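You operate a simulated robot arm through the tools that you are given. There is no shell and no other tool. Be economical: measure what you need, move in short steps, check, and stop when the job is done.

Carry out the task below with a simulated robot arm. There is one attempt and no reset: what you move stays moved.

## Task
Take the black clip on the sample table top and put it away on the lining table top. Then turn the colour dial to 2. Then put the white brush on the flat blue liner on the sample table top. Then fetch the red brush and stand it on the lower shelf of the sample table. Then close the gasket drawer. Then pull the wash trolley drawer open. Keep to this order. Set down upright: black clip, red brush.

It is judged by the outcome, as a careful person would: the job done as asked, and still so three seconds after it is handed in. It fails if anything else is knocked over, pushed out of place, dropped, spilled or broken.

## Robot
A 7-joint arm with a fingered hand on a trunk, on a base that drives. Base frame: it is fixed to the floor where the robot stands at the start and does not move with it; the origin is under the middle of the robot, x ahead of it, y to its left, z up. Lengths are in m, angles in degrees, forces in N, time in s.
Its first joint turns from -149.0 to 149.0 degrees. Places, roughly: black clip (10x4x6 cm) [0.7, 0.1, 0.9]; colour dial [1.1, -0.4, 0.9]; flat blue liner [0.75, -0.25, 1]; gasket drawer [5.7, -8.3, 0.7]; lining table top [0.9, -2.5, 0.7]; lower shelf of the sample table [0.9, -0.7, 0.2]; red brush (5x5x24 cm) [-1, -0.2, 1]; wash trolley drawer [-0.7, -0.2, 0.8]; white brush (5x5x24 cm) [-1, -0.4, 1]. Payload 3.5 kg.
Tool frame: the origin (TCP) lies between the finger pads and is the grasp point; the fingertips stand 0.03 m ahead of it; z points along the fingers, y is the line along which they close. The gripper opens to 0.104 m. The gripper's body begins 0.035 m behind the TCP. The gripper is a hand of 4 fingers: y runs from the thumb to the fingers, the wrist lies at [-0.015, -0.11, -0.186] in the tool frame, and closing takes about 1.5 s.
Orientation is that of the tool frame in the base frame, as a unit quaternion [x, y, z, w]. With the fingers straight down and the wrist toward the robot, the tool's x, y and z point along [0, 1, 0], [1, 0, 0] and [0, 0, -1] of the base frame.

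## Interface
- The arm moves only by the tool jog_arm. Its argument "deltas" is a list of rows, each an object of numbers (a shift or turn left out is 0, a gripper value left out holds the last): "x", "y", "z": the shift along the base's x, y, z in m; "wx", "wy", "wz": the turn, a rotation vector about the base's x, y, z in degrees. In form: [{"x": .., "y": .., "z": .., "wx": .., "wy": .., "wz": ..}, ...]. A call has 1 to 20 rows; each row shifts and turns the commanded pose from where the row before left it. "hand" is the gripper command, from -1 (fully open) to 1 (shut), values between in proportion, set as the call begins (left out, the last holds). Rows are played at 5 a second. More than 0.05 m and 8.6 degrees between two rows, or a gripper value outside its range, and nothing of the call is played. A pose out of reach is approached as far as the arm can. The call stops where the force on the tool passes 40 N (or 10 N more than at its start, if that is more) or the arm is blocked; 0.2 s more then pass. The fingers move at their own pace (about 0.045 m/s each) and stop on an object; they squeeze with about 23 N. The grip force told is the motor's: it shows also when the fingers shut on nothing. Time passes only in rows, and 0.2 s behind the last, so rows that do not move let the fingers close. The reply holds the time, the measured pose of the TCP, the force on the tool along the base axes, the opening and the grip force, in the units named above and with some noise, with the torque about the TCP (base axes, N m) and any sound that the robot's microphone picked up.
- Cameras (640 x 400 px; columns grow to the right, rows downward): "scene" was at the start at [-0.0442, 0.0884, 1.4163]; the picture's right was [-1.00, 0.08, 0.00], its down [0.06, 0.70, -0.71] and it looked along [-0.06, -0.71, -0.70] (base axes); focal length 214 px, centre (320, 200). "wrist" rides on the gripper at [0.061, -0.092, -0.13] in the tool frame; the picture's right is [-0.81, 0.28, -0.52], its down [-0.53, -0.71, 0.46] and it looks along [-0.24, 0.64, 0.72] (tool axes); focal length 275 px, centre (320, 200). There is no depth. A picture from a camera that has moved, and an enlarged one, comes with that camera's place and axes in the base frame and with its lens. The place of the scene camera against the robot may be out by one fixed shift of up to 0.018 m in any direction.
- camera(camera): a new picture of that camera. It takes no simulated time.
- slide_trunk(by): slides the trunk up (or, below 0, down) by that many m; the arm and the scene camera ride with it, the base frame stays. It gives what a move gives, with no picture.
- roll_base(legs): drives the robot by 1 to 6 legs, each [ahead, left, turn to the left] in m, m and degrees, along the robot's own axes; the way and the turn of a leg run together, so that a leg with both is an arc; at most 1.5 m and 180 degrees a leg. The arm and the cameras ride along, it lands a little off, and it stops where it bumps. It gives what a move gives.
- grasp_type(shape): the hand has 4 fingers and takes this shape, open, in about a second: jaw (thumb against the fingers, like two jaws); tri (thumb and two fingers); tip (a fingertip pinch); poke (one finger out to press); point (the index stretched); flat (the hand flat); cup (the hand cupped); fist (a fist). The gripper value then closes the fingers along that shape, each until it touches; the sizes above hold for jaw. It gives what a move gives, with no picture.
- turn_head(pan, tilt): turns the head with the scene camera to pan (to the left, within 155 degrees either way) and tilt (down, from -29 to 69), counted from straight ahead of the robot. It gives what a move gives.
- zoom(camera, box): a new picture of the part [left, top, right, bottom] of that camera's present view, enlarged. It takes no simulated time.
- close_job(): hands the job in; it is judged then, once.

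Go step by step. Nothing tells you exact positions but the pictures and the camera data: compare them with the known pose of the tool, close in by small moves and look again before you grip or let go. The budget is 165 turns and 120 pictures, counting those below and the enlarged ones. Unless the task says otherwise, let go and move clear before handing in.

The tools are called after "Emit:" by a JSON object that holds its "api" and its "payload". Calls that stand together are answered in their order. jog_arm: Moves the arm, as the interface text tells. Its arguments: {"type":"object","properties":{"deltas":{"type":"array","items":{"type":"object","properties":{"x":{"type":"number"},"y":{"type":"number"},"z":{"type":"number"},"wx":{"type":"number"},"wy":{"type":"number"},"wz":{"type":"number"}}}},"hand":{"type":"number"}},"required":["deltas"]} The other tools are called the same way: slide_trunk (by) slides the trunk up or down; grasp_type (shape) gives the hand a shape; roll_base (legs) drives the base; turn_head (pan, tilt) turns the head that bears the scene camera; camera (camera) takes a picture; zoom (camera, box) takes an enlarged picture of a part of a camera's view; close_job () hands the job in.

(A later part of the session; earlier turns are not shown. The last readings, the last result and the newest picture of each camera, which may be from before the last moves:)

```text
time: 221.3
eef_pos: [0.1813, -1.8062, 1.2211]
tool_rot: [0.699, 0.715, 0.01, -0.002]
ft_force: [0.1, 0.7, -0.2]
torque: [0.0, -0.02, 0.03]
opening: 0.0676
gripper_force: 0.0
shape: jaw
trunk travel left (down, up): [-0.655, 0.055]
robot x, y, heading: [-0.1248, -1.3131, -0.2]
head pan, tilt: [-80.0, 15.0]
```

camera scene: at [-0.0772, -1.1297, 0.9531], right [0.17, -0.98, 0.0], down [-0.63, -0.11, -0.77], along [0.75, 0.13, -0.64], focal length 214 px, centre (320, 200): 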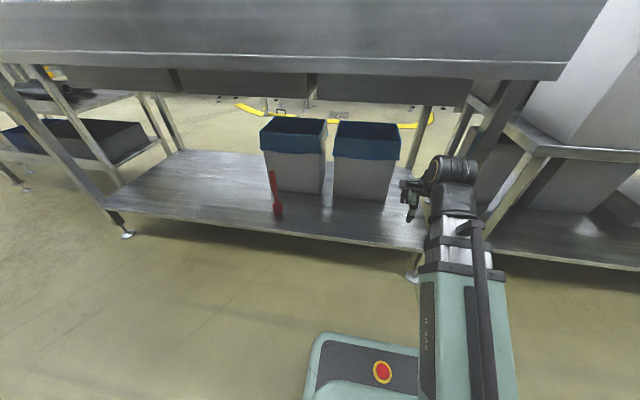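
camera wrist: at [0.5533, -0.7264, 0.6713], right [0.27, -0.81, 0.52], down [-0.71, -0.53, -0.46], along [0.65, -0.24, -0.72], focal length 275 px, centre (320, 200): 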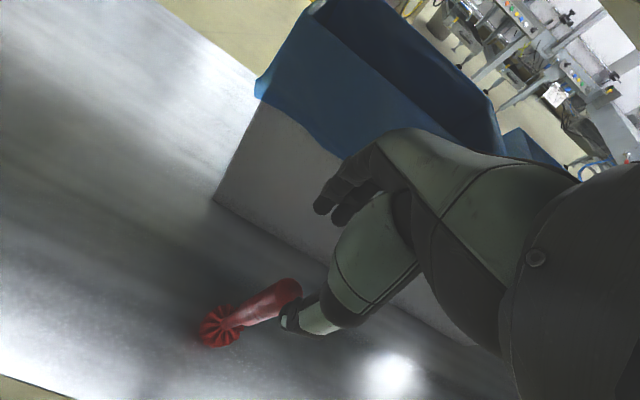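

The arm is stowed to the side. I drive down the aisle.

Emit:
{"api": "roll_base", "payload": {"legs": [[0.12, 0, 0], [0, -1.5, 0], [0, -1.0, 0]]}}

Emit:
{"api": "camera", "payload": {"camera": "scene"}}

```text
time: 234.5
eef_pos: [0.3276, -4.3245, 1.2225]
tool_rot: [0.694, 0.72, 0.01, -0.001]
ft_force: [0.0, -1.0, -0.3]
torque: [-0.04, 0.02, 0.01]
opening: 0.0677
gripper_force: 0.0
shape: jaw
trunk travel left (down, up): [-0.655, 0.055]
robot x, y, heading: [0.0131, -3.8366, 0.7]
head pan, tilt: [-80.0, 15.0]
```

```text
24 pictures are left
camera scene: at [-0.0089, -3.759, 1.6426], right [-0.98, -0.19, 0.0], down [-0.05, 0.25, -0.97], along [0.18, -0.95, -0.26], focal length 214 px, centre (320, 200)
```

scene: 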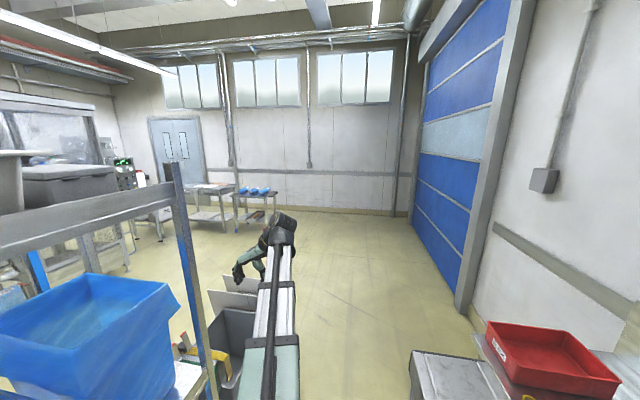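

The far end is open floor beyond the bins. I drive on to y ≈ -6.3 and look toward the drawer.

Emit:
{"api": "roll_base", "payload": {"legs": [[0, -1.3, -0.7], [0, -1.2, 0]]}}

Emit:
{"api": "turn_head", "payload": {"pan": -15, "tilt": 15}}

Emit:
{"api": "camera", "payload": {"camera": "scene"}}

```text
time: 246.6
eef_pos: [0.3195, -6.8238, 1.2221]
tool_rot: [0.706, 0.708, 0.01, -0.002]
ft_force: [-0.2, -0.2, -0.3]
torque: [0.0, 0.02, 0.01]
opening: 0.0676
gripper_force: 0.1
shape: jaw
trunk travel left (down, up): [-0.655, 0.055]
robot x, y, heading: [0.0231, -6.3234, -1.1]
head pan, tilt: [-80.0, 15.0]
```

```text
time: 248.0
eef_pos: [0.3197, -6.8255, 1.2214]
tool_rot: [0.707, 0.708, 0.01, -0.001]
ft_force: [0.0, -0.6, 0.1]
torque: [0.03, -0.01, -0.01]
opening: 0.0677
gripper_force: 0.1
shape: jaw
trunk travel left (down, up): [-0.655, 0.055]
robot x, y, heading: [0.0243, -6.325, -1.2]
head pan, tilt: [-15.0, 15.0]
```

```text
23 pictures are left
camera scene: at [0.079, -6.1809, 1.6426], right [-0.28, -0.96, 0.0], down [-0.25, 0.07, -0.97], along [0.93, -0.27, -0.26], focal length 214 px, centre (320, 200)
```

scene: 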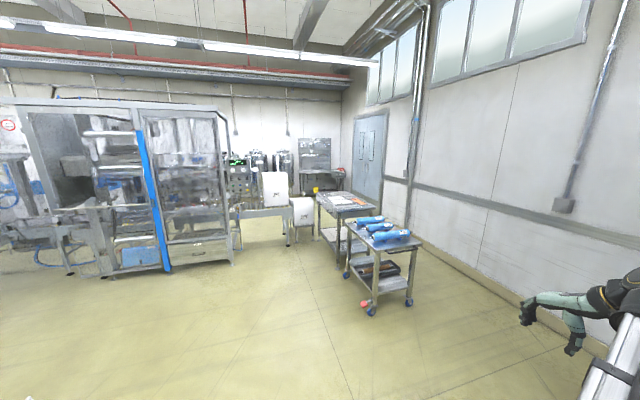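

The drawer should be at about pixel (336, 177), near the bench in the back corner. Zooming.

Emit:
{"api": "zoom", "payload": {"camera": "scene", "box": [270, 130, 430, 310]}}

```text
2.22 times, centred on (350, 220) of scene
camera zoom: at [0.079, -6.1809, 1.6426], right [-0.28, -0.96, 0.0], down [-0.25, 0.07, -0.97], along [0.93, -0.27, -0.26], focal length 477 px, centre (253, 156)
```

zoom: 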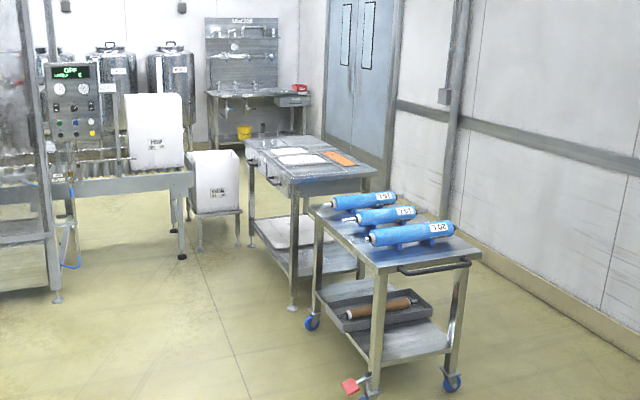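

The drawer is on the corner bench, at the far end of a corridor between the blue-bottle trolley/table (edge y ≈ -7.6) and the wall (y ≈ -8.5). I turn right 90° here in the open, so the robot is narrow along the corridor, and swing the arm to point +x.

Emit:
{"api": "roll_base", "payload": {"legs": [[0, 0, -88.9]]}}

Emit:
{"api": "jog_arm", "payload": {"deltas": [{"x": 0.026, "y": -0.0395, "wz": 2.8}, {"x": 0.0291, "y": -0.0373, "wz": 2.8}, {"x": 0.032, "y": -0.0348, "wz": 2.8}, {"x": 0.0348, "y": -0.0321, "wz": 2.8}, {"x": 0.0372, "y": -0.0292, "wz": 2.8}, {"x": 0.0395, "y": -0.026, "wz": 2.8}, {"x": 0.0414, "y": -0.0228, "wz": 2.8}, {"x": 0.0432, "y": -0.0193, "wz": 2.8}, {"x": 0.0446, "y": -0.0158, "wz": 2.8}, {"x": 0.0457, "y": -0.0121, "wz": 2.8}, {"x": 0.0465, "y": -0.0084, "wz": 2.8}, {"x": 0.0471, "y": -0.0045, "wz": 2.8}, {"x": 0.0473, "y": -0.0008, "wz": 2.8}, {"x": 0.0472, "y": 0.0031, "wz": 2.8}, {"x": 0.0468, "y": 0.0069, "wz": 2.8}, {"x": 0.0461, "y": 0.0107, "wz": 2.8}, {"x": 0.0451, "y": 0.0144, "wz": 2.8}, {"x": 0.0438, "y": 0.018, "wz": 2.8}, {"x": 0.0421, "y": 0.0215, "wz": 2.8}, {"x": 0.0402, "y": 0.0248, "wz": 2.8}]}}

Emit:
{"api": "jog_arm", "payload": {"deltas": [{"x": 0.0381, "y": 0.028, "wz": 2.8}, {"x": 0.0357, "y": 0.031, "wz": 2.8}, {"x": 0.0331, "y": 0.0338, "wz": 2.8}, {"x": 0.0302, "y": 0.0364, "wz": 2.8}, {"x": 0.0272, "y": 0.0387, "wz": 2.8}, {"x": 0.0239, "y": 0.0408, "wz": 2.8}, {"x": 0.0206, "y": 0.0426, "wz": 2.8}, {"x": 0.017, "y": 0.0441, "wz": 2.8}, {"x": 0.0134, "y": 0.0454, "wz": 2.8}, {"x": 0.0096, "y": 0.0463, "wz": 2.8}, {"x": 0.0059, "y": 0.0469, "wz": 2.8}]}}

Emit:
{"api": "roll_base", "payload": {"legs": [[1.2, 0, 0], [0.4, 0, 0]]}}

Emit:
{"api": "turn_head", "payload": {"pan": 85, "tilt": 20}}

Emit:
{"api": "camera", "payload": {"camera": "scene"}}

```text
time: 252.2
eef_pos: [-0.4667, -6.6348, 1.2214]
tool_rot: [1.0, 0.014, 0.008, 0.005]
ft_force: [-0.4, 0.6, 0.4]
torque: [0.02, 0.0, -0.03]
opening: 0.0674
gripper_force: 0.1
shape: jaw
trunk travel left (down, up): [-0.655, 0.055]
robot x, y, heading: [0.0221, -6.325, -89.5]
head pan, tilt: [-15.0, 15.0]
```

```text
time: 256.4
eef_pos: [0.3592, -6.815, 1.2216]
tool_rot: [0.876, 0.483, 0.009, 0.001]
ft_force: [-0.5, 0.5, -0.1]
torque: [0.03, 0.01, 0.02]
opening: 0.0674
gripper_force: 0.2
shape: jaw
trunk travel left (down, up): [-0.655, 0.055]
robot x, y, heading: [0.0239, -6.3273, -89.6]
head pan, tilt: [-15.0, 15.0]
```

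```text
time: 258.8
eef_pos: [0.6135, -6.3837, 1.2221]
tool_rot: [0.717, 0.698, 0.009, -0.001]
ft_force: [-0.4, 1.0, -0.2]
torque: [0.0, -0.04, -0.04]
opening: 0.0672
gripper_force: 0.0
shape: jaw
trunk travel left (down, up): [-0.655, 0.055]
robot x, y, heading: [0.0217, -6.3231, -89.6]
head pan, tilt: [-15.0, 15.0]
```

```text
time: 267.0
eef_pos: [0.6088, -7.9956, 1.2232]
tool_rot: [0.719, 0.695, 0.01, -0.001]
ft_force: [0.3, -1.5, -0.2]
torque: [0.01, 0.04, 0.0]
opening: 0.0672
gripper_force: 0.0
shape: jaw
trunk travel left (down, up): [-0.655, 0.055]
robot x, y, heading: [0.022, -7.9266, -90.2]
head pan, tilt: [-15.0, 15.0]
```

```text
time: 268.7
eef_pos: [0.6096, -7.9929, 1.2219]
tool_rot: [0.719, 0.695, 0.01, -0.001]
ft_force: [-0.2, -0.2, 0.5]
torque: [0.0, -0.01, -0.01]
opening: 0.0673
gripper_force: 0.2
shape: jaw
trunk travel left (down, up): [-0.655, 0.055]
robot x, y, heading: [0.0193, -7.9314, -90.0]
head pan, tilt: [85.0, 20.0]
```

```text
21 pictures are left
camera scene: at [0.2912, -7.8947, 1.6345], right [-0.09, -1.0, 0.0], down [-0.34, 0.03, -0.94], along [0.94, -0.08, -0.34], focal length 214 px, centre (320, 200)
```

scene: 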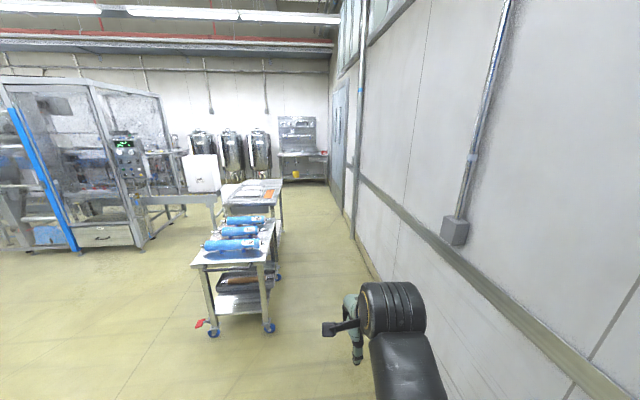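

The wall is at y ≈ -8.68 and the trolley's edge at y ≈ -7.7, so I centre at y ≈ -8.24 and drive along +x.

Emit:
{"api": "roll_base", "payload": {"legs": [[0.31, 0, 0], [0, 1.4, 0]]}}

Emit:
{"api": "turn_head", "payload": {"pan": 90, "tilt": 15}}

```text
time: 277.4
eef_pos: [2.0219, -8.3144, 1.2225]
tool_rot: [0.72, 0.693, 0.009, -0.001]
ft_force: [-0.2, 0.6, 0.2]
torque: [-0.04, -0.02, -0.01]
opening: 0.0677
gripper_force: 0.1
shape: jaw
trunk travel left (down, up): [-0.655, 0.055]
robot x, y, heading: [1.4366, -8.2489, -90.2]
head pan, tilt: [85.0, 20.0]
```

```text
time: 278.1
eef_pos: [2.0215, -8.3143, 1.2214]
tool_rot: [0.72, 0.694, 0.01, -0.001]
ft_force: [-0.3, -0.4, 0.2]
torque: [0.0, -0.01, 0.0]
opening: 0.0673
gripper_force: 0.0
shape: jaw
trunk travel left (down, up): [-0.655, 0.055]
robot x, y, heading: [1.4304, -8.2485, -90.4]
head pan, tilt: [90.0, 15.0]
```

Straight so far; I continue 1.5 m, correcting the heading slightly, then look.

Emit:
{"api": "roll_base", "payload": {"legs": [[0, 1.5, 0.3], [0, 0.6, 0]]}}

Emit:
{"api": "camera", "payload": {"camera": "scene"}}

```text
time: 288.4
eef_pos: [4.096, -8.3065, 1.2225]
tool_rot: [0.718, 0.696, 0.009, -0.002]
ft_force: [-0.3, 0.3, -0.4]
torque: [-0.04, 0.0, -0.01]
opening: 0.0673
gripper_force: 0.0
shape: jaw
trunk travel left (down, up): [-0.655, 0.055]
robot x, y, heading: [3.5068, -8.2429, -90.0]
head pan, tilt: [90.0, 15.0]
```

```text
20 pictures are left
camera scene: at [3.7783, -8.2003, 1.6425], right [0.0, -1.0, 0.0], down [-0.26, 0.0, -0.97], along [0.97, 0.0, -0.26], focal length 214 px, centre (320, 200)
```

scene: 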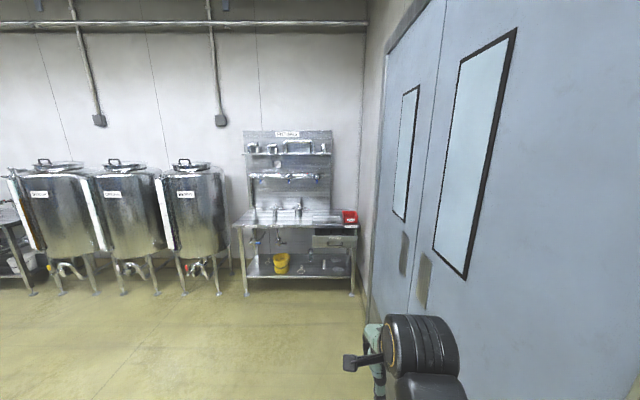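

Emit:
{"api": "zoom", "payload": {"camera": "scene", "box": [230, 190, 370, 300]}}

```text
3.64 times, centred on (300, 245) of scene
camera zoom: at [3.7783, -8.2003, 1.6425], right [0.0, -1.0, 0.0], down [-0.26, 0.0, -0.97], along [0.97, 0.0, -0.26], focal length 780 px, centre (393, 36)
```

zoom: 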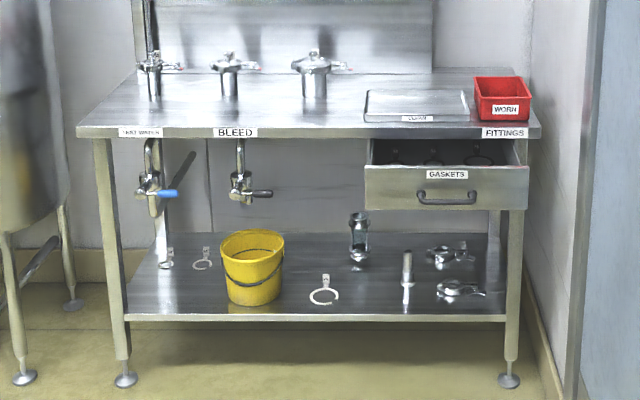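

The gasket drawer, with its handle, is on the right of the bench and stands slightly open. Its face is at about x 5.6, y -8.33, z 0.77. I drive 1.3 m closer, close the hand and tilt it forward 50°, so the fingertips push first.

Emit:
{"api": "roll_base", "payload": {"legs": [[0, 1.3, 0]]}}

Emit:
{"api": "jog_arm", "payload": {"deltas": [{"wy": -7}, {"wy": -7}, {"wy": -7}, {"wy": -7}, {"wy": -7}, {"wy": -7}, {"wy": -7}, {}, {}], "hand": 1}}

Emit:
{"api": "turn_head", "payload": {"pan": 90, "tilt": 40}}

Emit:
{"api": "camera", "payload": {"camera": "scene"}}

```text
time: 294.8
eef_pos: [5.367, -8.3005, 1.2214]
tool_rot: [0.717, 0.697, 0.009, -0.002]
ft_force: [0.2, 0.5, -0.4]
torque: [0.03, 0.02, 0.01]
opening: 0.0676
gripper_force: 0.1
shape: jaw
trunk travel left (down, up): [-0.655, 0.055]
robot x, y, heading: [4.7798, -8.2378, -89.7]
head pan, tilt: [90.0, 15.0]
```

```text
time: 296.8
eef_pos: [5.3858, -8.3017, 1.2276]
tool_rot: [0.648, 0.635, 0.307, 0.288]
ft_force: [0.9, 0.4, 0.5]
torque: [-0.01, 0.02, 0.02]
opening: 0.0004
gripper_force: 23.1
shape: jaw
out of reach, approached as far as the arm can: row 6, 7
trunk travel left (down, up): [-0.655, 0.055]
robot x, y, heading: [4.7747, -8.2404, -89.8]
head pan, tilt: [90.0, 15.0]
```

```text
time: 297.7
eef_pos: [5.3872, -8.3007, 1.2273]
tool_rot: [0.648, 0.635, 0.306, 0.287]
ft_force: [-0.4, -0.9, -0.3]
torque: [-0.01, -0.02, 0.02]
opening: 0.0
gripper_force: 23.0
shape: jaw
trunk travel left (down, up): [-0.655, 0.055]
robot x, y, heading: [4.7756, -8.2381, -89.8]
head pan, tilt: [90.0, 40.0]
```

```text
18 pictures are left
camera scene: at [5.0394, -8.1937, 1.6031], right [0.01, -1.0, 0.0], down [-0.64, 0.0, -0.77], along [0.77, 0.0, -0.64], focal length 214 px, centre (320, 200)
```

scene: 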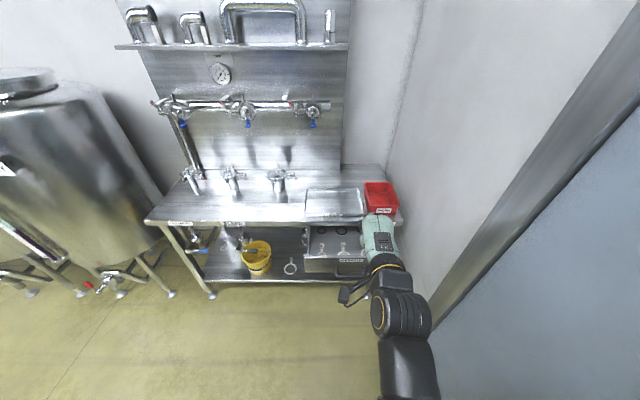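

The drawer face is at about x 5.59 (z 0.71–0.83), open by ~0.19 m, with the bench front at x ≈ 5.78. I lower and tilt further, to push beside the handle at y ≈ -8.23, z ≈ 0.75.

Emit:
{"api": "jog_arm", "payload": {"deltas": [{"y": 0.035}, {"y": 0.035, "x": 0.02}, {"x": 0.03}, {"x": 0.03, "wy": -6}, {"wy": -6}, {"wy": -4}]}}

Emit:
{"api": "slide_trunk", "payload": {"by": -0.4}}

Emit:
{"api": "camera", "payload": {"camera": "scene"}}

Emit:
{"api": "camera", "payload": {"camera": "wrist"}}

```text
time: 299.1
eef_pos: [5.4668, -8.2361, 1.2269]
tool_rot: [0.628, 0.6, 0.357, 0.345]
ft_force: [-1.1, 0.2, 0.2]
torque: [0.03, 0.01, -0.02]
opening: 0.0004
gripper_force: 23.1
shape: jaw
out of reach, approached as far as the arm can: row 5, 6
trunk travel left (down, up): [-0.655, 0.055]
robot x, y, heading: [4.7756, -8.2375, -89.7]
head pan, tilt: [90.0, 40.0]
```

```text
time: 302.9
eef_pos: [5.4677, -8.2357, 0.8276]
tool_rot: [0.627, 0.599, 0.358, 0.345]
ft_force: [0.1, -1.1, -0.9]
torque: [0.01, -0.02, 0.01]
opening: 0.0002
gripper_force: 23.1
shape: jaw
trunk travel left (down, up): [-0.255, 0.455]
robot x, y, heading: [4.7759, -8.2412, -89.8]
head pan, tilt: [90.0, 40.0]
```

```text
17 pictures are left
camera scene: at [5.0393, -8.1937, 1.2031], right [0.01, -1.0, 0.0], down [-0.64, 0.0, -0.77], along [0.77, 0.0, -0.64], focal length 214 px, centre (320, 200)
```

scene: 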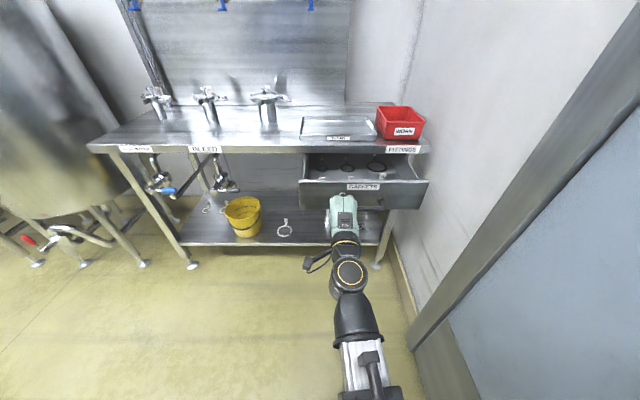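

```text
16 pictures are left
camera wrist: at [5.31, -8.1706, 0.818], right [-0.33, -0.82, 0.47], down [0.02, -0.5, -0.86], along [0.94, -0.28, 0.18], focal length 275 px, centre (320, 200)
```

wrist: 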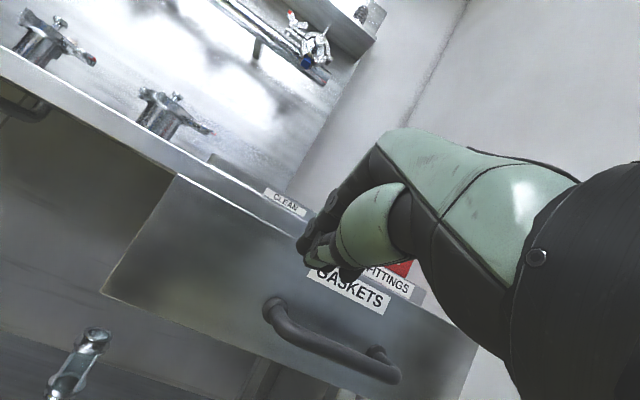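

The hand is level with the drawer. I lower to z ≈ 0.755, shift to y ≈ -8.20 beside the handle, and advance to contact.

Emit:
{"api": "jog_arm", "payload": {"deltas": [{"y": 0.018, "z": -0.036}, {"y": 0.018, "z": -0.036}, {"x": 0.03}, {"x": 0.03}, {"x": 0.02}, {"x": 0.02}, {"x": 0.02}]}}

Emit:
{"api": "jog_arm", "payload": {"deltas": [{"x": 0.02}, {"x": 0.02}, {"x": 0.02}, {"x": 0.02}]}}

Emit:
{"api": "camera", "payload": {"camera": "scene"}}

```text
time: 304.5
eef_pos: [5.5867, -8.199, 0.7568]
tool_rot: [0.628, 0.6, 0.357, 0.344]
ft_force: [-0.6, -0.1, 0.5]
torque: [0.01, -0.02, -0.02]
opening: 0.0001
gripper_force: 23.1
shape: jaw
trunk travel left (down, up): [-0.255, 0.455]
robot x, y, heading: [4.7756, -8.2404, -89.8]
head pan, tilt: [90.0, 40.0]
```

```text
time: 305.5
eef_pos: [5.668, -8.2012, 0.755]
tool_rot: [0.629, 0.599, 0.356, 0.345]
ft_force: [0.4, 0.1, 0.1]
torque: [0.01, -0.03, -0.01]
opening: 0.0003
gripper_force: 22.9
shape: jaw
trunk travel left (down, up): [-0.255, 0.455]
robot x, y, heading: [4.7756, -8.2368, -89.7]
head pan, tilt: [90.0, 40.0]
```

```text
15 pictures are left
camera scene: at [5.0393, -8.1937, 1.203], right [0.01, -1.0, 0.0], down [-0.64, 0.0, -0.77], along [0.77, 0.0, -0.64], focal length 214 px, centre (320, 200)
```

scene: 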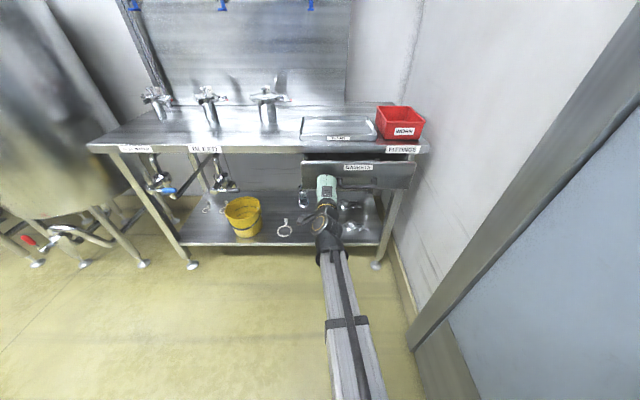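

The drawer is moving in with little force and is nearly closed. I push on in small steps until it stops.

Emit:
{"api": "jog_arm", "payload": {"deltas": [{"x": 0.015}, {"x": 0.015}, {"x": 0.015}, {"x": 0.01}, {"x": 0.01}, {"x": 0.01}]}}

Emit:
{"api": "zoom", "payload": {"camera": "scene", "box": [250, 120, 450, 260]}}

```text
time: 306.9
eef_pos: [5.7425, -8.201, 0.7563]
tool_rot: [0.628, 0.6, 0.357, 0.344]
ft_force: [-0.1, -0.1, 1.0]
torque: [0.0, 0.01, 0.02]
opening: 0.0
gripper_force: 22.9
shape: jaw
trunk travel left (down, up): [-0.255, 0.455]
robot x, y, heading: [4.7725, -8.2429, -89.9]
head pan, tilt: [90.0, 40.0]
```

```text
2.86 times, centred on (350, 190) of scene
camera zoom: at [5.0393, -8.1937, 1.203], right [0.01, -1.0, 0.0], down [-0.64, 0.0, -0.77], along [0.77, 0.0, -0.64], focal length 613 px, centre (234, 229)
```

zoom: 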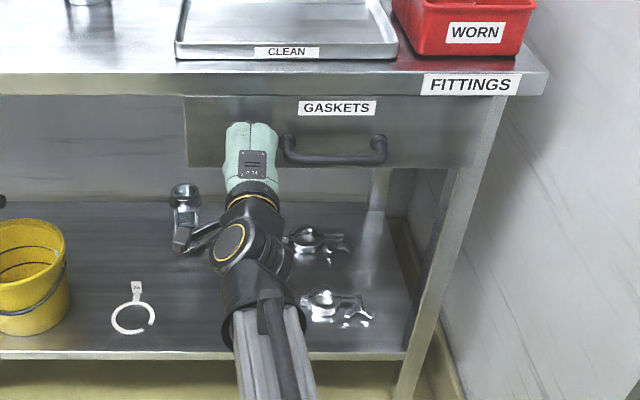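

Nearly flush. I continue until firm resistance.

Emit:
{"api": "jog_arm", "payload": {"deltas": [{"x": 0.006}, {"x": 0.006}, {"x": 0.006}, {"x": 0.006}, {"x": 0.006}, {"x": 0.006}]}}

```text
time: 307.6
eef_pos: [5.7475, -8.1995, 0.7609]
tool_rot: [0.627, 0.599, 0.358, 0.345]
ft_force: [-24.3, -1.9, 4.7]
torque: [0.0, 0.18, -0.06]
opening: 0.0
gripper_force: 22.8
shape: jaw
trunk travel left (down, up): [-0.255, 0.455]
robot x, y, heading: [4.7731, -8.2411, -89.5]
head pan, tilt: [90.0, 40.0]
stopped in row 3: the force on the tool passed its limit at 45 N (the readings are from after the stop); the commanded pose is now the measured one
```

Firm stop reached. I back off and check the gap.

Emit:
{"api": "jog_arm", "payload": {"deltas": [{"x": -0.03}, {"x": -0.04}, {"x": -0.04}, {"x": -0.04}, {"x": -0.04}, {"x": -0.04}]}}

Emit:
{"api": "zoom", "payload": {"camera": "scene", "box": [290, 130, 440, 220]}}

```text
time: 309.0
eef_pos: [5.5208, -8.1986, 0.7558]
tool_rot: [0.628, 0.599, 0.358, 0.345]
ft_force: [0.9, 0.2, -0.6]
torque: [0.04, 0.01, 0.02]
opening: 0.0001
gripper_force: 22.7
shape: jaw
trunk travel left (down, up): [-0.255, 0.455]
robot x, y, heading: [4.7781, -8.239, -89.7]
head pan, tilt: [90.0, 40.0]
```

```text
4.27 times, centred on (365, 175) of scene
camera zoom: at [5.0389, -8.1937, 1.203], right [0.01, -1.0, 0.0], down [-0.64, 0.0, -0.77], along [0.77, 0.0, -0.64], focal length 915 px, centre (128, 307)
```

zoom: 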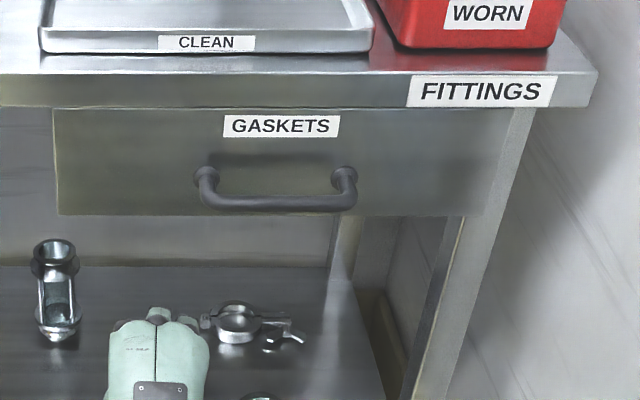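

The gasket drawer is closed. Now I go back to the wash trolley: raise, retract, and drive back out of the corridor the way I came.

Emit:
{"api": "slide_trunk", "payload": {"by": 0.4}}

Emit:
{"api": "jog_arm", "payload": {"deltas": [{"x": -0.04, "y": -0.01}, {"x": -0.04, "y": -0.01}, {"x": -0.03, "y": -0.01}]}}

Emit:
{"api": "roll_base", "payload": {"legs": [[0, -1.5, -0.3], [0, -1.0, 0]]}}

```text
time: 312.8
eef_pos: [5.522, -8.1982, 1.157]
tool_rot: [0.627, 0.6, 0.358, 0.344]
ft_force: [-0.3, -0.6, 0.5]
torque: [-0.01, -0.02, -0.01]
opening: 0.0
gripper_force: 23.2
shape: jaw
trunk travel left (down, up): [-0.655, 0.055]
robot x, y, heading: [4.777, -8.2414, -89.5]
head pan, tilt: [90.0, 40.0]
```

```text
time: 313.6
eef_pos: [5.4118, -8.2298, 1.1574]
tool_rot: [0.627, 0.6, 0.358, 0.344]
ft_force: [-0.1, 0.8, 0.3]
torque: [0.01, 0.0, 0.01]
opening: 0.0
gripper_force: 23.4
shape: jaw
trunk travel left (down, up): [-0.655, 0.055]
robot x, y, heading: [4.7772, -8.2419, -89.6]
head pan, tilt: [90.0, 40.0]
```

```text
time: 325.9
eef_pos: [2.8935, -8.2146, 1.1558]
tool_rot: [0.625, 0.602, 0.359, 0.344]
ft_force: [-0.1, -0.3, -0.5]
torque: [0.02, -0.03, 0.03]
opening: 0.0
gripper_force: 22.7
shape: jaw
trunk travel left (down, up): [-0.655, 0.055]
robot x, y, heading: [2.2592, -8.2273, -89.0]
head pan, tilt: [90.0, 40.0]
```

Slight drift; I correct and continue out, then north to y ≈ -6.3, and turn to heading 0.

Emit:
{"api": "roll_base", "payload": {"legs": [[0.015, 0, -1.0], [0, -1.3, 0], [0, -0.95, 0]]}}

Emit:
{"api": "roll_base", "payload": {"legs": [[-1.0, 0, 0], [-0.95, 0, 0], [0, 0, 90]]}}

```text
time: 337.3
eef_pos: [0.6555, -8.215, 1.1571]
tool_rot: [0.631, 0.596, 0.356, 0.347]
ft_force: [-0.1, 0.5, 0.8]
torque: [-0.02, 0.01, -0.03]
opening: 0.0
gripper_force: 23.0
shape: jaw
trunk travel left (down, up): [-0.655, 0.055]
robot x, y, heading: [0.0191, -8.2164, -90.6]
head pan, tilt: [90.0, 40.0]
```

```text
time: 350.8
eef_pos: [0.0566, -5.6431, 1.1568]
tool_rot: [0.039, 0.867, 0.497, 0.002]
ft_force: [0.5, 0.3, 0.4]
torque: [-0.02, 0.02, 0.02]
opening: 0.0001
gripper_force: 22.7
shape: jaw
trunk travel left (down, up): [-0.655, 0.055]
robot x, y, heading: [0.0348, -6.2827, -2.3]
head pan, tilt: [90.0, 40.0]
```

I straighten and drive north along the aisle centre.

Emit:
{"api": "roll_base", "payload": {"legs": [[-0.03, 0, 2.3], [0, 1.3, 0], [0, 1.2, 0]]}}

```text
time: 363.5
eef_pos: [0.0189, -3.1253, 1.1558]
tool_rot: [0.029, 0.868, 0.496, -0.003]
ft_force: [0.0, -1.2, -0.3]
torque: [-0.04, -0.03, 0.01]
opening: 0.0
gripper_force: 23.1
shape: jaw
trunk travel left (down, up): [-0.655, 0.055]
robot x, y, heading: [0.0155, -3.7608, -1.0]
head pan, tilt: [90.0, 40.0]
```

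Emit:
{"api": "roll_base", "payload": {"legs": [[0, 1.3, 1.0], [0, 1.35, 0]]}}

```text
time: 376.5
eef_pos: [-0.0145, -0.4529, 1.1557]
tool_rot: [0.015, 0.868, 0.497, -0.012]
ft_force: [0.5, -0.5, 0.7]
torque: [0.03, 0.01, -0.01]
opening: 0.0
gripper_force: 23.2
shape: jaw
trunk travel left (down, up): [-0.655, 0.055]
robot x, y, heading: [-0.0032, -1.0892, 0.8]
head pan, tilt: [90.0, 40.0]
```

I turn to heading 90° and look at the wash trolley's drawer.

Emit:
{"api": "roll_base", "payload": {"legs": [[-0.05, 0, 0], [0, 0, 89.2], [0.2, 0, 0]]}}

Emit:
{"api": "turn_head", "payload": {"pan": 35, "tilt": 45}}

Emit:
{"api": "camera", "payload": {"camera": "scene"}}

```text
time: 382.4
eef_pos: [-0.6863, -0.8992, 1.1568]
tool_rot: [-0.599, 0.628, 0.344, -0.358]
ft_force: [0.1, -0.3, 0.3]
torque: [0.01, -0.02, -0.02]
opening: 0.0
gripper_force: 22.9
shape: jaw
trunk travel left (down, up): [-0.655, 0.055]
robot x, y, heading: [-0.05, -0.8903, 90.5]
head pan, tilt: [90.0, 40.0]
```

```text
time: 383.6
eef_pos: [-0.6873, -0.9003, 1.1581]
tool_rot: [-0.6, 0.627, 0.345, -0.358]
ft_force: [0.3, 0.5, -0.7]
torque: [-0.03, -0.01, 0.0]
opening: 0.0
gripper_force: 22.5
shape: jaw
trunk travel left (down, up): [-0.655, 0.055]
robot x, y, heading: [-0.049, -0.8883, 90.3]
head pan, tilt: [35.0, 45.0]
```

```text
12 pictures are left
camera scene: at [-0.2599, -0.8695, 1.5958], right [0.81, 0.58, 0.0], down [0.41, -0.58, -0.71], along [-0.41, 0.58, -0.71], focal length 214 px, centre (320, 200)
```

scene: 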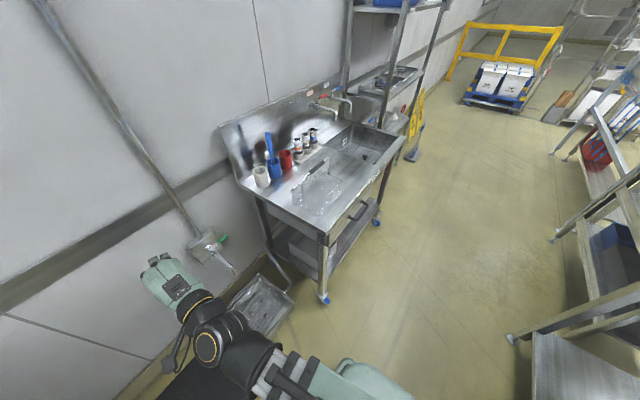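

Emit:
{"api": "zoom", "payload": {"camera": "scene", "box": [310, 150, 420, 250]}}

```text
4.00 times, centred on (365, 200) of scene
camera zoom: at [-0.2599, -0.8695, 1.5958], right [0.81, 0.58, 0.0], down [0.41, -0.58, -0.71], along [-0.41, 0.58, -0.71], focal length 858 px, centre (140, 200)
```

zoom: 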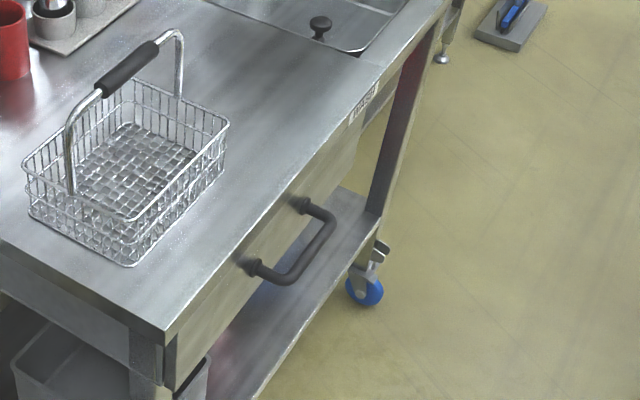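

The drawer's U-handle bar lies at about x -0.50, y -0.21 to -0.09, z ≈ 0.78. I swing the arm in front of it at height, keeping the hand pointing at the sink, and open the fingers partway.

Emit:
{"api": "jog_arm", "payload": {"deltas": [{"x": 0.0074, "y": 0.042}, {"x": 0.0074, "y": 0.042}, {"x": 0.0074, "y": 0.042}, {"x": 0.0074, "y": 0.042}, {"x": 0.0074, "y": 0.042}, {"x": 0.02, "y": 0.04}, {"x": 0.02, "y": 0.04}, {"x": 0.02, "y": 0.04}, {"x": 0.02, "y": 0.04}, {"x": 0.02, "y": 0.04}, {"x": 0.02, "y": 0.04}, {"x": 0.02, "y": 0.04}, {"x": 0.02, "y": 0.04}, {"x": 0.02, "y": 0.04}, {"x": 0.02, "y": 0.04}, {"x": 0.02, "y": 0.035}, {"x": 0.02, "y": 0.035}, {"x": 0.02, "y": 0.035}, {"x": 0.02, "y": 0.035}], "hand": -0.4}}

Emit:
{"api": "slide_trunk", "payload": {"by": -0.3}}

Emit:
{"api": "camera", "payload": {"camera": "wrist"}}

```text
time: 387.6
eef_pos: [-0.6771, -0.8481, 1.1583]
tool_rot: [-0.597, 0.632, 0.345, -0.355]
ft_force: [0.6, 0.0, 0.2]
torque: [0.01, -0.01, -0.01]
opening: 0.0727
gripper_force: 0.1
shape: jaw
out of reach, approached as far as the arm can: row 2, 3, 4, 5, 6, 7, 8, 9, 10, 11, 12, 13, 14, 15, 16, 17, 18, 19
trunk travel left (down, up): [-0.655, 0.055]
robot x, y, heading: [-0.0495, -0.8919, 90.4]
head pan, tilt: [35.0, 45.0]
```

```text
time: 390.6
eef_pos: [-0.6762, -0.8484, 0.8577]
tool_rot: [-0.598, 0.631, 0.344, -0.355]
ft_force: [0.8, 0.7, 0.5]
torque: [-0.02, 0.01, 0.01]
opening: 0.0729
gripper_force: 0.0
shape: jaw
trunk travel left (down, up): [-0.355, 0.355]
robot x, y, heading: [-0.0518, -0.8919, 90.4]
head pan, tilt: [35.0, 45.0]
```

```text
10 pictures are left
camera wrist: at [-0.5199, -0.9158, 0.8478], right [0.33, 0.82, 0.47], down [-0.01, 0.5, -0.86], along [-0.94, 0.28, 0.18], focal length 275 px, centre (320, 200)
```

wrist: 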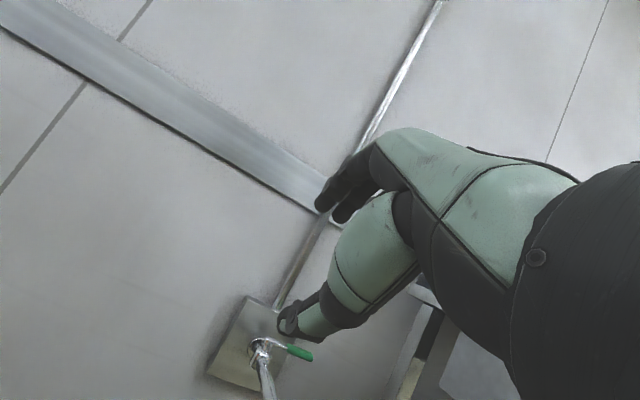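

The arm cannot shift sideways in that posture; I raise again, then swing it rigidly about the robot's axis (radial pose) so it approaches the handle diagonally.

Emit:
{"api": "slide_trunk", "payload": {"by": 0.3}}

Emit:
{"api": "roll_base", "payload": {"legs": [[0.09, 0, 0]]}}

Emit:
{"api": "jog_arm", "payload": {"deltas": [{"x": 0.0054, "y": 0.049, "wz": -4.5}, {"x": 0.0092, "y": 0.0484, "wz": -4.5}, {"x": 0.013, "y": 0.0476, "wz": -4.5}, {"x": 0.0167, "y": 0.0464, "wz": -4.5}, {"x": 0.0202, "y": 0.0449, "wz": -4.5}, {"x": 0.0237, "y": 0.0432, "wz": -4.5}, {"x": 0.027, "y": 0.0412, "wz": -4.5}, {"x": 0.0302, "y": 0.039, "wz": -4.5}, {"x": 0.0331, "y": 0.0365, "wz": -4.5}, {"x": 0.0359, "y": 0.0338, "wz": -4.5}, {"x": 0.0384, "y": 0.0309, "wz": -4.5}, {"x": 0.0407, "y": 0.0277, "wz": -4.5}]}}

```text
time: 393.6
eef_pos: [-0.6767, -0.8485, 1.1582]
tool_rot: [-0.597, 0.631, 0.345, -0.355]
ft_force: [-0.2, 0.8, 0.3]
torque: [0.04, -0.02, 0.03]
opening: 0.0727
gripper_force: 0.0
shape: jaw
trunk travel left (down, up): [-0.655, 0.055]
robot x, y, heading: [-0.0532, -0.8886, 90.4]
head pan, tilt: [35.0, 45.0]
```

```text
time: 394.8
eef_pos: [-0.6779, -0.7556, 1.159]
tool_rot: [-0.597, 0.631, 0.345, -0.356]
ft_force: [0.8, -0.2, 0.4]
torque: [0.02, 0.0, 0.0]
opening: 0.0729
gripper_force: 0.0
shape: jaw
trunk travel left (down, up): [-0.655, 0.055]
robot x, y, heading: [-0.0551, -0.7975, 90.4]
head pan, tilt: [35.0, 45.0]
```

```text
time: 397.4
eef_pos: [-0.4246, -0.2463, 1.156]
tool_rot: [-0.244, 0.833, 0.47, -0.16]
ft_force: [0.9, 0.1, -1.4]
torque: [0.02, -0.01, -0.01]
opening: 0.0728
gripper_force: 0.1
shape: jaw
out of reach, approached as far as the arm can: row 2, 3, 4, 5, 6, 8, 9, 10, 12
trunk travel left (down, up): [-0.655, 0.055]
robot x, y, heading: [-0.05, -0.7979, 90.5]
head pan, tilt: [35.0, 45.0]
```

The hand now points diagonally toward the handle. I lower the trunk 0.3 and look.

Emit:
{"api": "slide_trunk", "payload": {"by": -0.32}}

Emit:
{"api": "camera", "payload": {"camera": "wrist"}}

Emit:
{"api": "zoom", "payload": {"camera": "scene", "box": [270, 100, 450, 260]}}

```text
time: 400.5
eef_pos: [-0.4255, -0.2484, 0.8362]
tool_rot: [-0.246, 0.833, 0.469, -0.161]
ft_force: [0.3, -0.1, 0.1]
torque: [-0.02, 0.0, 0.0]
opening: 0.0727
gripper_force: 0.0
shape: jaw
trunk travel left (down, up): [-0.335, 0.375]
robot x, y, heading: [-0.0529, -0.7969, 90.2]
head pan, tilt: [35.0, 45.0]
```

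```text
9 pictures are left
camera wrist: at [-0.3877, -0.4143, 0.8265], right [0.86, 0.21, 0.47], down [0.4, 0.3, -0.86], along [-0.32, 0.93, 0.18], focal length 275 px, centre (320, 200)
```

wrist: 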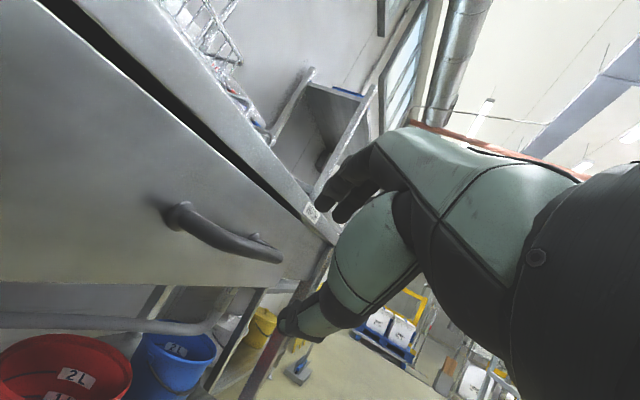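

```text
2.50 times, centred on (360, 180) of scene
camera zoom: at [-0.2604, -0.7779, 1.2758], right [0.82, 0.58, 0.0], down [0.41, -0.58, -0.71], along [-0.41, 0.58, -0.71], focal length 536 px, centre (220, 250)
```

zoom: 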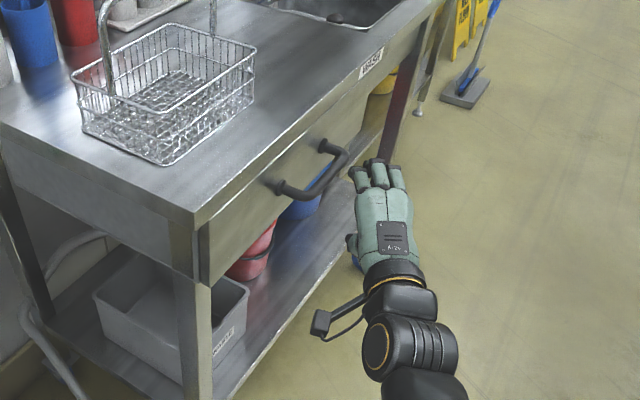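

The bar is at about x -0.505, y -0.245 to -0.115, z 0.80. I advance along the finger direction so the fingertips straddle the bar near its middle.

Emit:
{"api": "jog_arm", "payload": {"deltas": [{"x": -0.016, "y": 0.022, "z": -0.016}, {"x": -0.021, "y": 0.025, "z": -0.016}, {"x": -0.021, "y": 0.025, "z": -0.016}]}}

Emit:
{"api": "camera", "payload": {"camera": "wrist"}}

```text
time: 401.3
eef_pos: [-0.4859, -0.1739, 0.7891]
tool_rot: [-0.241, 0.835, 0.469, -0.157]
ft_force: [-0.1, 1.0, -0.2]
torque: [-0.01, -0.02, -0.01]
opening: 0.0727
gripper_force: 0.0
shape: jaw
trunk travel left (down, up): [-0.335, 0.375]
robot x, y, heading: [-0.0502, -0.7984, 90.4]
head pan, tilt: [35.0, 45.0]
```

```text
7 pictures are left
camera wrist: at [-0.4501, -0.341, 0.7789], right [0.86, 0.2, 0.47], down [0.4, 0.3, -0.86], along [-0.32, 0.93, 0.17], focal length 275 px, centre (320, 200)
```

wrist: 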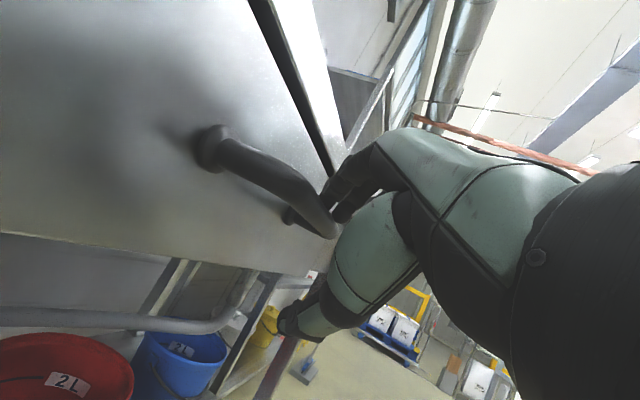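

The bar passes between thumb and fingers. I close on it.

Emit:
{"api": "jog_arm", "payload": {"deltas": [{}, {}, {}, {}, {}, {}], "hand": 1}}

Emit:
{"api": "jog_arm", "payload": {"deltas": [{"x": 0.01}, {"x": 0.015}, {"x": 0.015}]}}

Emit:
{"api": "camera", "payload": {"camera": "wrist"}}

```text
time: 402.7
eef_pos: [-0.4874, -0.1733, 0.7894]
tool_rot: [-0.241, 0.835, 0.469, -0.158]
ft_force: [-1.1, 2.6, 5.4]
torque: [0.29, 0.18, 0.01]
opening: 0.0262
gripper_force: 22.7
shape: jaw
trunk travel left (down, up): [-0.335, 0.375]
robot x, y, heading: [-0.0516, -0.7955, 90.4]
head pan, tilt: [35.0, 45.0]
```

```text
time: 403.5
eef_pos: [-0.4707, -0.1895, 0.7881]
tool_rot: [-0.24, 0.836, 0.468, -0.157]
ft_force: [8.0, 0.9, 0.6]
torque: [-0.02, 0.12, -0.25]
opening: 0.0165
gripper_force: 23.0
shape: jaw
out of reach, approached as far as the arm can: row 1, 2, 3
trunk travel left (down, up): [-0.335, 0.375]
robot x, y, heading: [-0.0484, -0.7952, 90.4]
head pan, tilt: [35.0, 45.0]
```

```text
6 pictures are left
camera wrist: at [-0.4351, -0.357, 0.7787], right [0.86, 0.2, 0.47], down [0.41, 0.29, -0.87], along [-0.31, 0.93, 0.17], focal length 275 px, centre (320, 200)
```

wrist: 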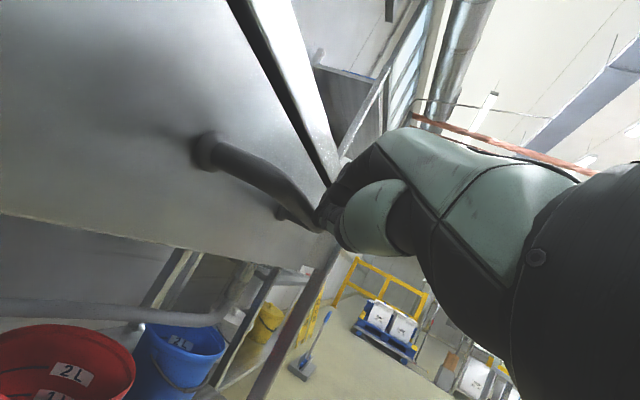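

The bar is held. I pull by turning the hand rigidly about the robot's axis while keeping y constant (x +0.02 with a small yaw per row).

Emit:
{"api": "jog_arm", "payload": {"deltas": [{"x": 0.02, "wz": -1.5}, {"x": 0.02, "wz": -1.5}, {"x": 0.02, "wz": -1.5}, {"x": 0.02, "wz": -1.5}, {"x": 0.02, "wz": -1.5}]}}

```text
time: 404.7
eef_pos: [-0.3716, -0.19, 0.7878]
tool_rot: [-0.187, 0.849, 0.478, -0.127]
ft_force: [0.1, 0.0, 0.0]
torque: [0.03, 0.01, -0.01]
opening: 0.0168
gripper_force: 23.2
shape: jaw
trunk travel left (down, up): [-0.335, 0.375]
robot x, y, heading: [-0.0503, -0.7983, 90.3]
head pan, tilt: [35.0, 45.0]
```

The grip still holds the bar (opening 0.017) and the drawer follows with low force. I continue 0.12 m.

Emit:
{"api": "jog_arm", "payload": {"deltas": [{"x": 0.02, "wz": -1.6}, {"x": 0.02, "wz": -1.6}, {"x": 0.02, "wz": -1.6}, {"x": 0.02, "wz": -1.6}, {"x": 0.02, "wz": -1.6}, {"x": 0.02, "wz": -1.6}]}}

Emit:
{"api": "zoom", "payload": {"camera": "scene", "box": [240, 70, 480, 270]}}

```text
time: 406.1
eef_pos: [-0.271, -0.1678, 0.7845]
tool_rot: [-0.116, 0.861, 0.487, -0.087]
ft_force: [1.1, -0.7, -0.3]
torque: [0.04, 0.0, -0.01]
opening: 0.0163
gripper_force: 23.0
shape: jaw
out of reach, approached as far as the arm can: row 3, 4, 5, 6
trunk travel left (down, up): [-0.335, 0.375]
robot x, y, heading: [-0.0542, -0.7971, 90.2]
head pan, tilt: [35.0, 45.0]
```

```text
2.00 times, centred on (360, 170) of scene
camera zoom: at [-0.2604, -0.778, 1.2758], right [0.82, 0.58, 0.0], down [0.41, -0.58, -0.71], along [-0.41, 0.58, -0.71], focal length 429 px, centre (240, 260)
```

zoom: 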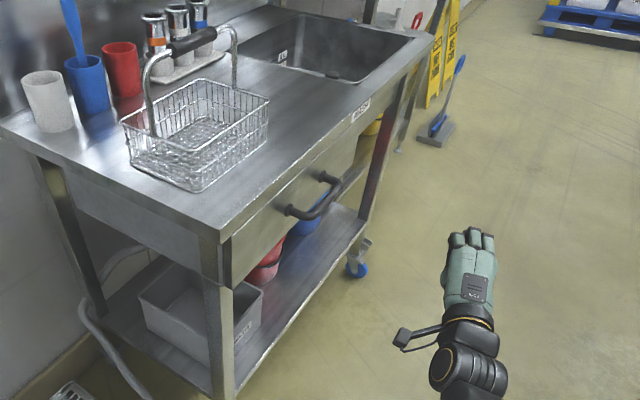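

The hand slipped off: the drawer is still shut. I need a hooking grip: steeper hand (about 45° down) pointing straight at the drawer, so the fingers go behind the bar. I test that orientation in the free space here.

Emit:
{"api": "jog_arm", "payload": {"deltas": [{"wx": -6.2, "wy": -2.4}, {"wx": -6.2, "wy": -2.4}, {"wx": -6.2, "wy": -2.4}, {"wz": 7.5}, {"wz": 7.5}, {"wz": 7.5}, {"wz": 7.5}, {"wz": 7.5}, {"wz": 7.5}, {"wz": 7.5}, {"wz": 7.5}], "hand": -0.4}}

```text
time: 408.5
eef_pos: [-0.2608, -0.1614, 0.7868]
tool_rot: [-0.543, 0.73, 0.328, -0.256]
ft_force: [0.4, -0.8, -1.1]
torque: [0.0, -0.01, 0.0]
opening: 0.0726
gripper_force: 0.0
shape: jaw
out of reach, approached as far as the arm can: row 2, 3
trunk travel left (down, up): [-0.335, 0.375]
robot x, y, heading: [-0.0489, -0.7973, 90.4]
head pan, tilt: [35.0, 45.0]
```

The orientation is reachable. I close the fingers to ~0.045 m, move to a pre-approach point above and in front of the bar, and look.

Emit:
{"api": "jog_arm", "payload": {"deltas": [{"z": 0.04, "wz": 5}, {"z": 0.04, "wz": 5}, {"x": -0.042, "y": -0.004}, {"x": -0.042, "y": -0.004}, {"x": -0.042, "y": -0.004}, {"x": -0.042, "y": -0.002}], "hand": 0.1}}

Emit:
{"api": "camera", "payload": {"camera": "wrist"}}

```text
time: 409.9
eef_pos: [-0.4285, -0.1756, 0.8673]
tool_rot: [-0.604, 0.68, 0.305, -0.284]
ft_force: [-0.1, -0.2, -0.5]
torque: [-0.01, -0.01, 0.0]
opening: 0.0469
gripper_force: 0.0
shape: jaw
trunk travel left (down, up): [-0.335, 0.375]
robot x, y, heading: [-0.0495, -0.7984, 90.3]
head pan, tilt: [35.0, 45.0]
```

```text
4 pictures are left
camera wrist: at [-0.2786, -0.2543, 0.8848], right [0.3, 0.79, 0.53], down [0.18, 0.5, -0.85], along [-0.94, 0.35, 0.01], focal length 275 px, centre (320, 200)
```

wrist: 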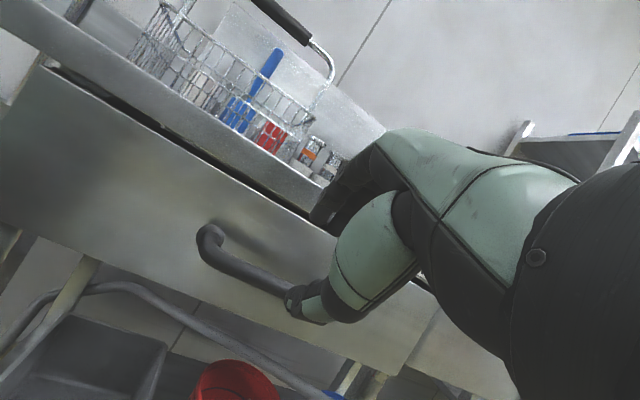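

The bar is confirmed at z ≈ 0.80 for x ≈ -0.505, and the slab edge is higher (0.87). I slide the fingers in over and behind the bar.

Emit:
{"api": "jog_arm", "payload": {"deltas": [{"x": -0.018, "y": 0.0025, "z": -0.018}, {"x": -0.018, "y": 0.0025, "z": -0.018}, {"x": -0.018, "y": 0.0025, "z": -0.018}, {"x": -0.018, "y": 0.0025, "z": -0.018}]}}

Emit:
{"api": "jog_arm", "payload": {"deltas": [{}, {}, {}, {}, {}, {}], "hand": 1}}

```text
time: 410.9
eef_pos: [-0.5011, -0.1649, 0.7948]
tool_rot: [-0.604, 0.679, 0.305, -0.284]
ft_force: [-0.6, 0.0, 0.3]
torque: [-0.01, 0.03, 0.03]
opening: 0.0472
gripper_force: 0.0
shape: jaw
trunk travel left (down, up): [-0.335, 0.375]
robot x, y, heading: [-0.053, -0.7971, 90.2]
head pan, tilt: [35.0, 45.0]
```

```text
time: 412.3
eef_pos: [-0.5018, -0.1649, 0.7948]
tool_rot: [-0.603, 0.68, 0.305, -0.284]
ft_force: [-3.7, 0.2, -2.9]
torque: [0.08, 0.02, 0.07]
opening: 0.0
gripper_force: 23.2
shape: jaw
trunk travel left (down, up): [-0.335, 0.375]
robot x, y, heading: [-0.053, -0.8004, 90.3]
head pan, tilt: [35.0, 45.0]
```

The hand closed fully, with a light contact force, so the bar may be caged behind the closed fingers. I test by pulling gently.

Emit:
{"api": "jog_arm", "payload": {"deltas": [{"x": 0.01}, {"x": 0.015}, {"x": 0.015}]}}

```text
time: 413.1
eef_pos: [-0.4604, -0.1652, 0.7953]
tool_rot: [-0.604, 0.68, 0.304, -0.284]
ft_force: [1.2, 0.2, -1.7]
torque: [0.07, 0.04, 0.08]
opening: 0.0
gripper_force: 22.9
shape: jaw
trunk travel left (down, up): [-0.335, 0.375]
robot x, y, heading: [-0.0516, -0.7947, 90.5]
head pan, tilt: [35.0, 45.0]
```

It moved with a small persistent load; I check by picture whether the drawer follows.

Emit:
{"api": "camera", "payload": {"camera": "wrist"}}

```text
3 pictures are left
camera wrist: at [-0.3091, -0.2439, 0.8124], right [0.3, 0.79, 0.53], down [0.18, 0.5, -0.85], along [-0.94, 0.35, 0.01], focal length 275 px, centre (320, 200)
```

wrist: 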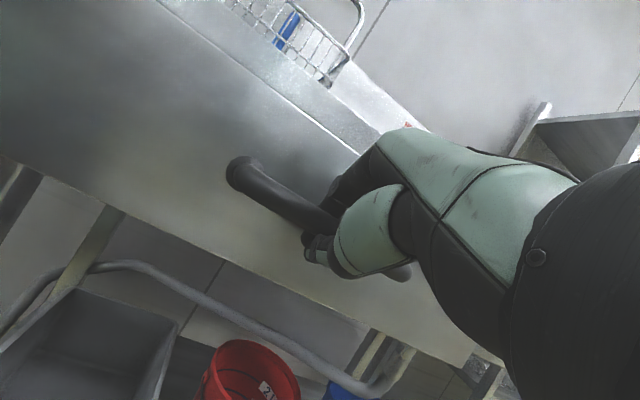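

The handle is wrapped in the hand and moving with it. I keep pulling steadily.

Emit:
{"api": "jog_arm", "payload": {"deltas": [{"x": 0.02}, {"x": 0.02}, {"x": 0.02}, {"x": 0.02}, {"x": 0.02}]}}

```text
time: 414.3
eef_pos: [-0.3614, -0.1656, 0.7948]
tool_rot: [-0.604, 0.679, 0.305, -0.284]
ft_force: [1.9, -1.5, -5.5]
torque: [0.04, -0.01, 0.14]
opening: 0.0
gripper_force: 23.2
shape: jaw
trunk travel left (down, up): [-0.335, 0.375]
robot x, y, heading: [-0.0501, -0.798, 90.1]
head pan, tilt: [35.0, 45.0]
```

Load still present; I continue another 0.09 m and check with the scene camera.

Emit:
{"api": "jog_arm", "payload": {"deltas": [{"x": 0.02}, {"x": 0.02}, {"x": 0.02}, {"x": 0.015}, {"x": 0.015}]}}

Emit:
{"api": "zoom", "payload": {"camera": "scene", "box": [240, 70, 480, 270]}}

```text
time: 415.5
eef_pos: [-0.2707, -0.1647, 0.7953]
tool_rot: [-0.603, 0.68, 0.305, -0.284]
ft_force: [1.5, 0.0, -2.8]
torque: [0.04, -0.02, 0.09]
opening: 0.0001
gripper_force: 23.1
shape: jaw
trunk travel left (down, up): [-0.335, 0.375]
robot x, y, heading: [-0.0515, -0.7933, 90.4]
head pan, tilt: [35.0, 45.0]
```

```text
2.00 times, centred on (360, 170) of scene
camera zoom: at [-0.2605, -0.7777, 1.2759], right [0.82, 0.58, 0.0], down [0.41, -0.58, -0.71], along [-0.41, 0.58, -0.71], focal length 429 px, centre (240, 260)
```

zoom: 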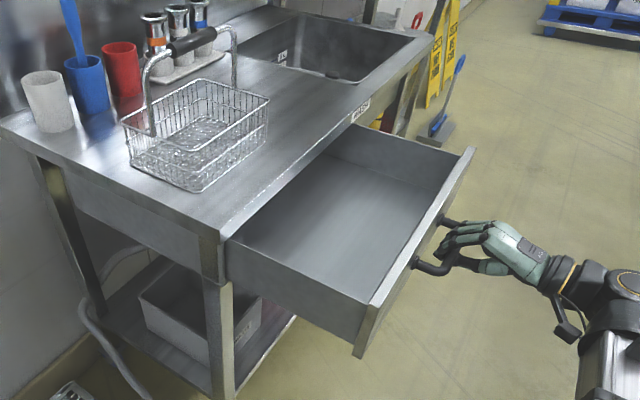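

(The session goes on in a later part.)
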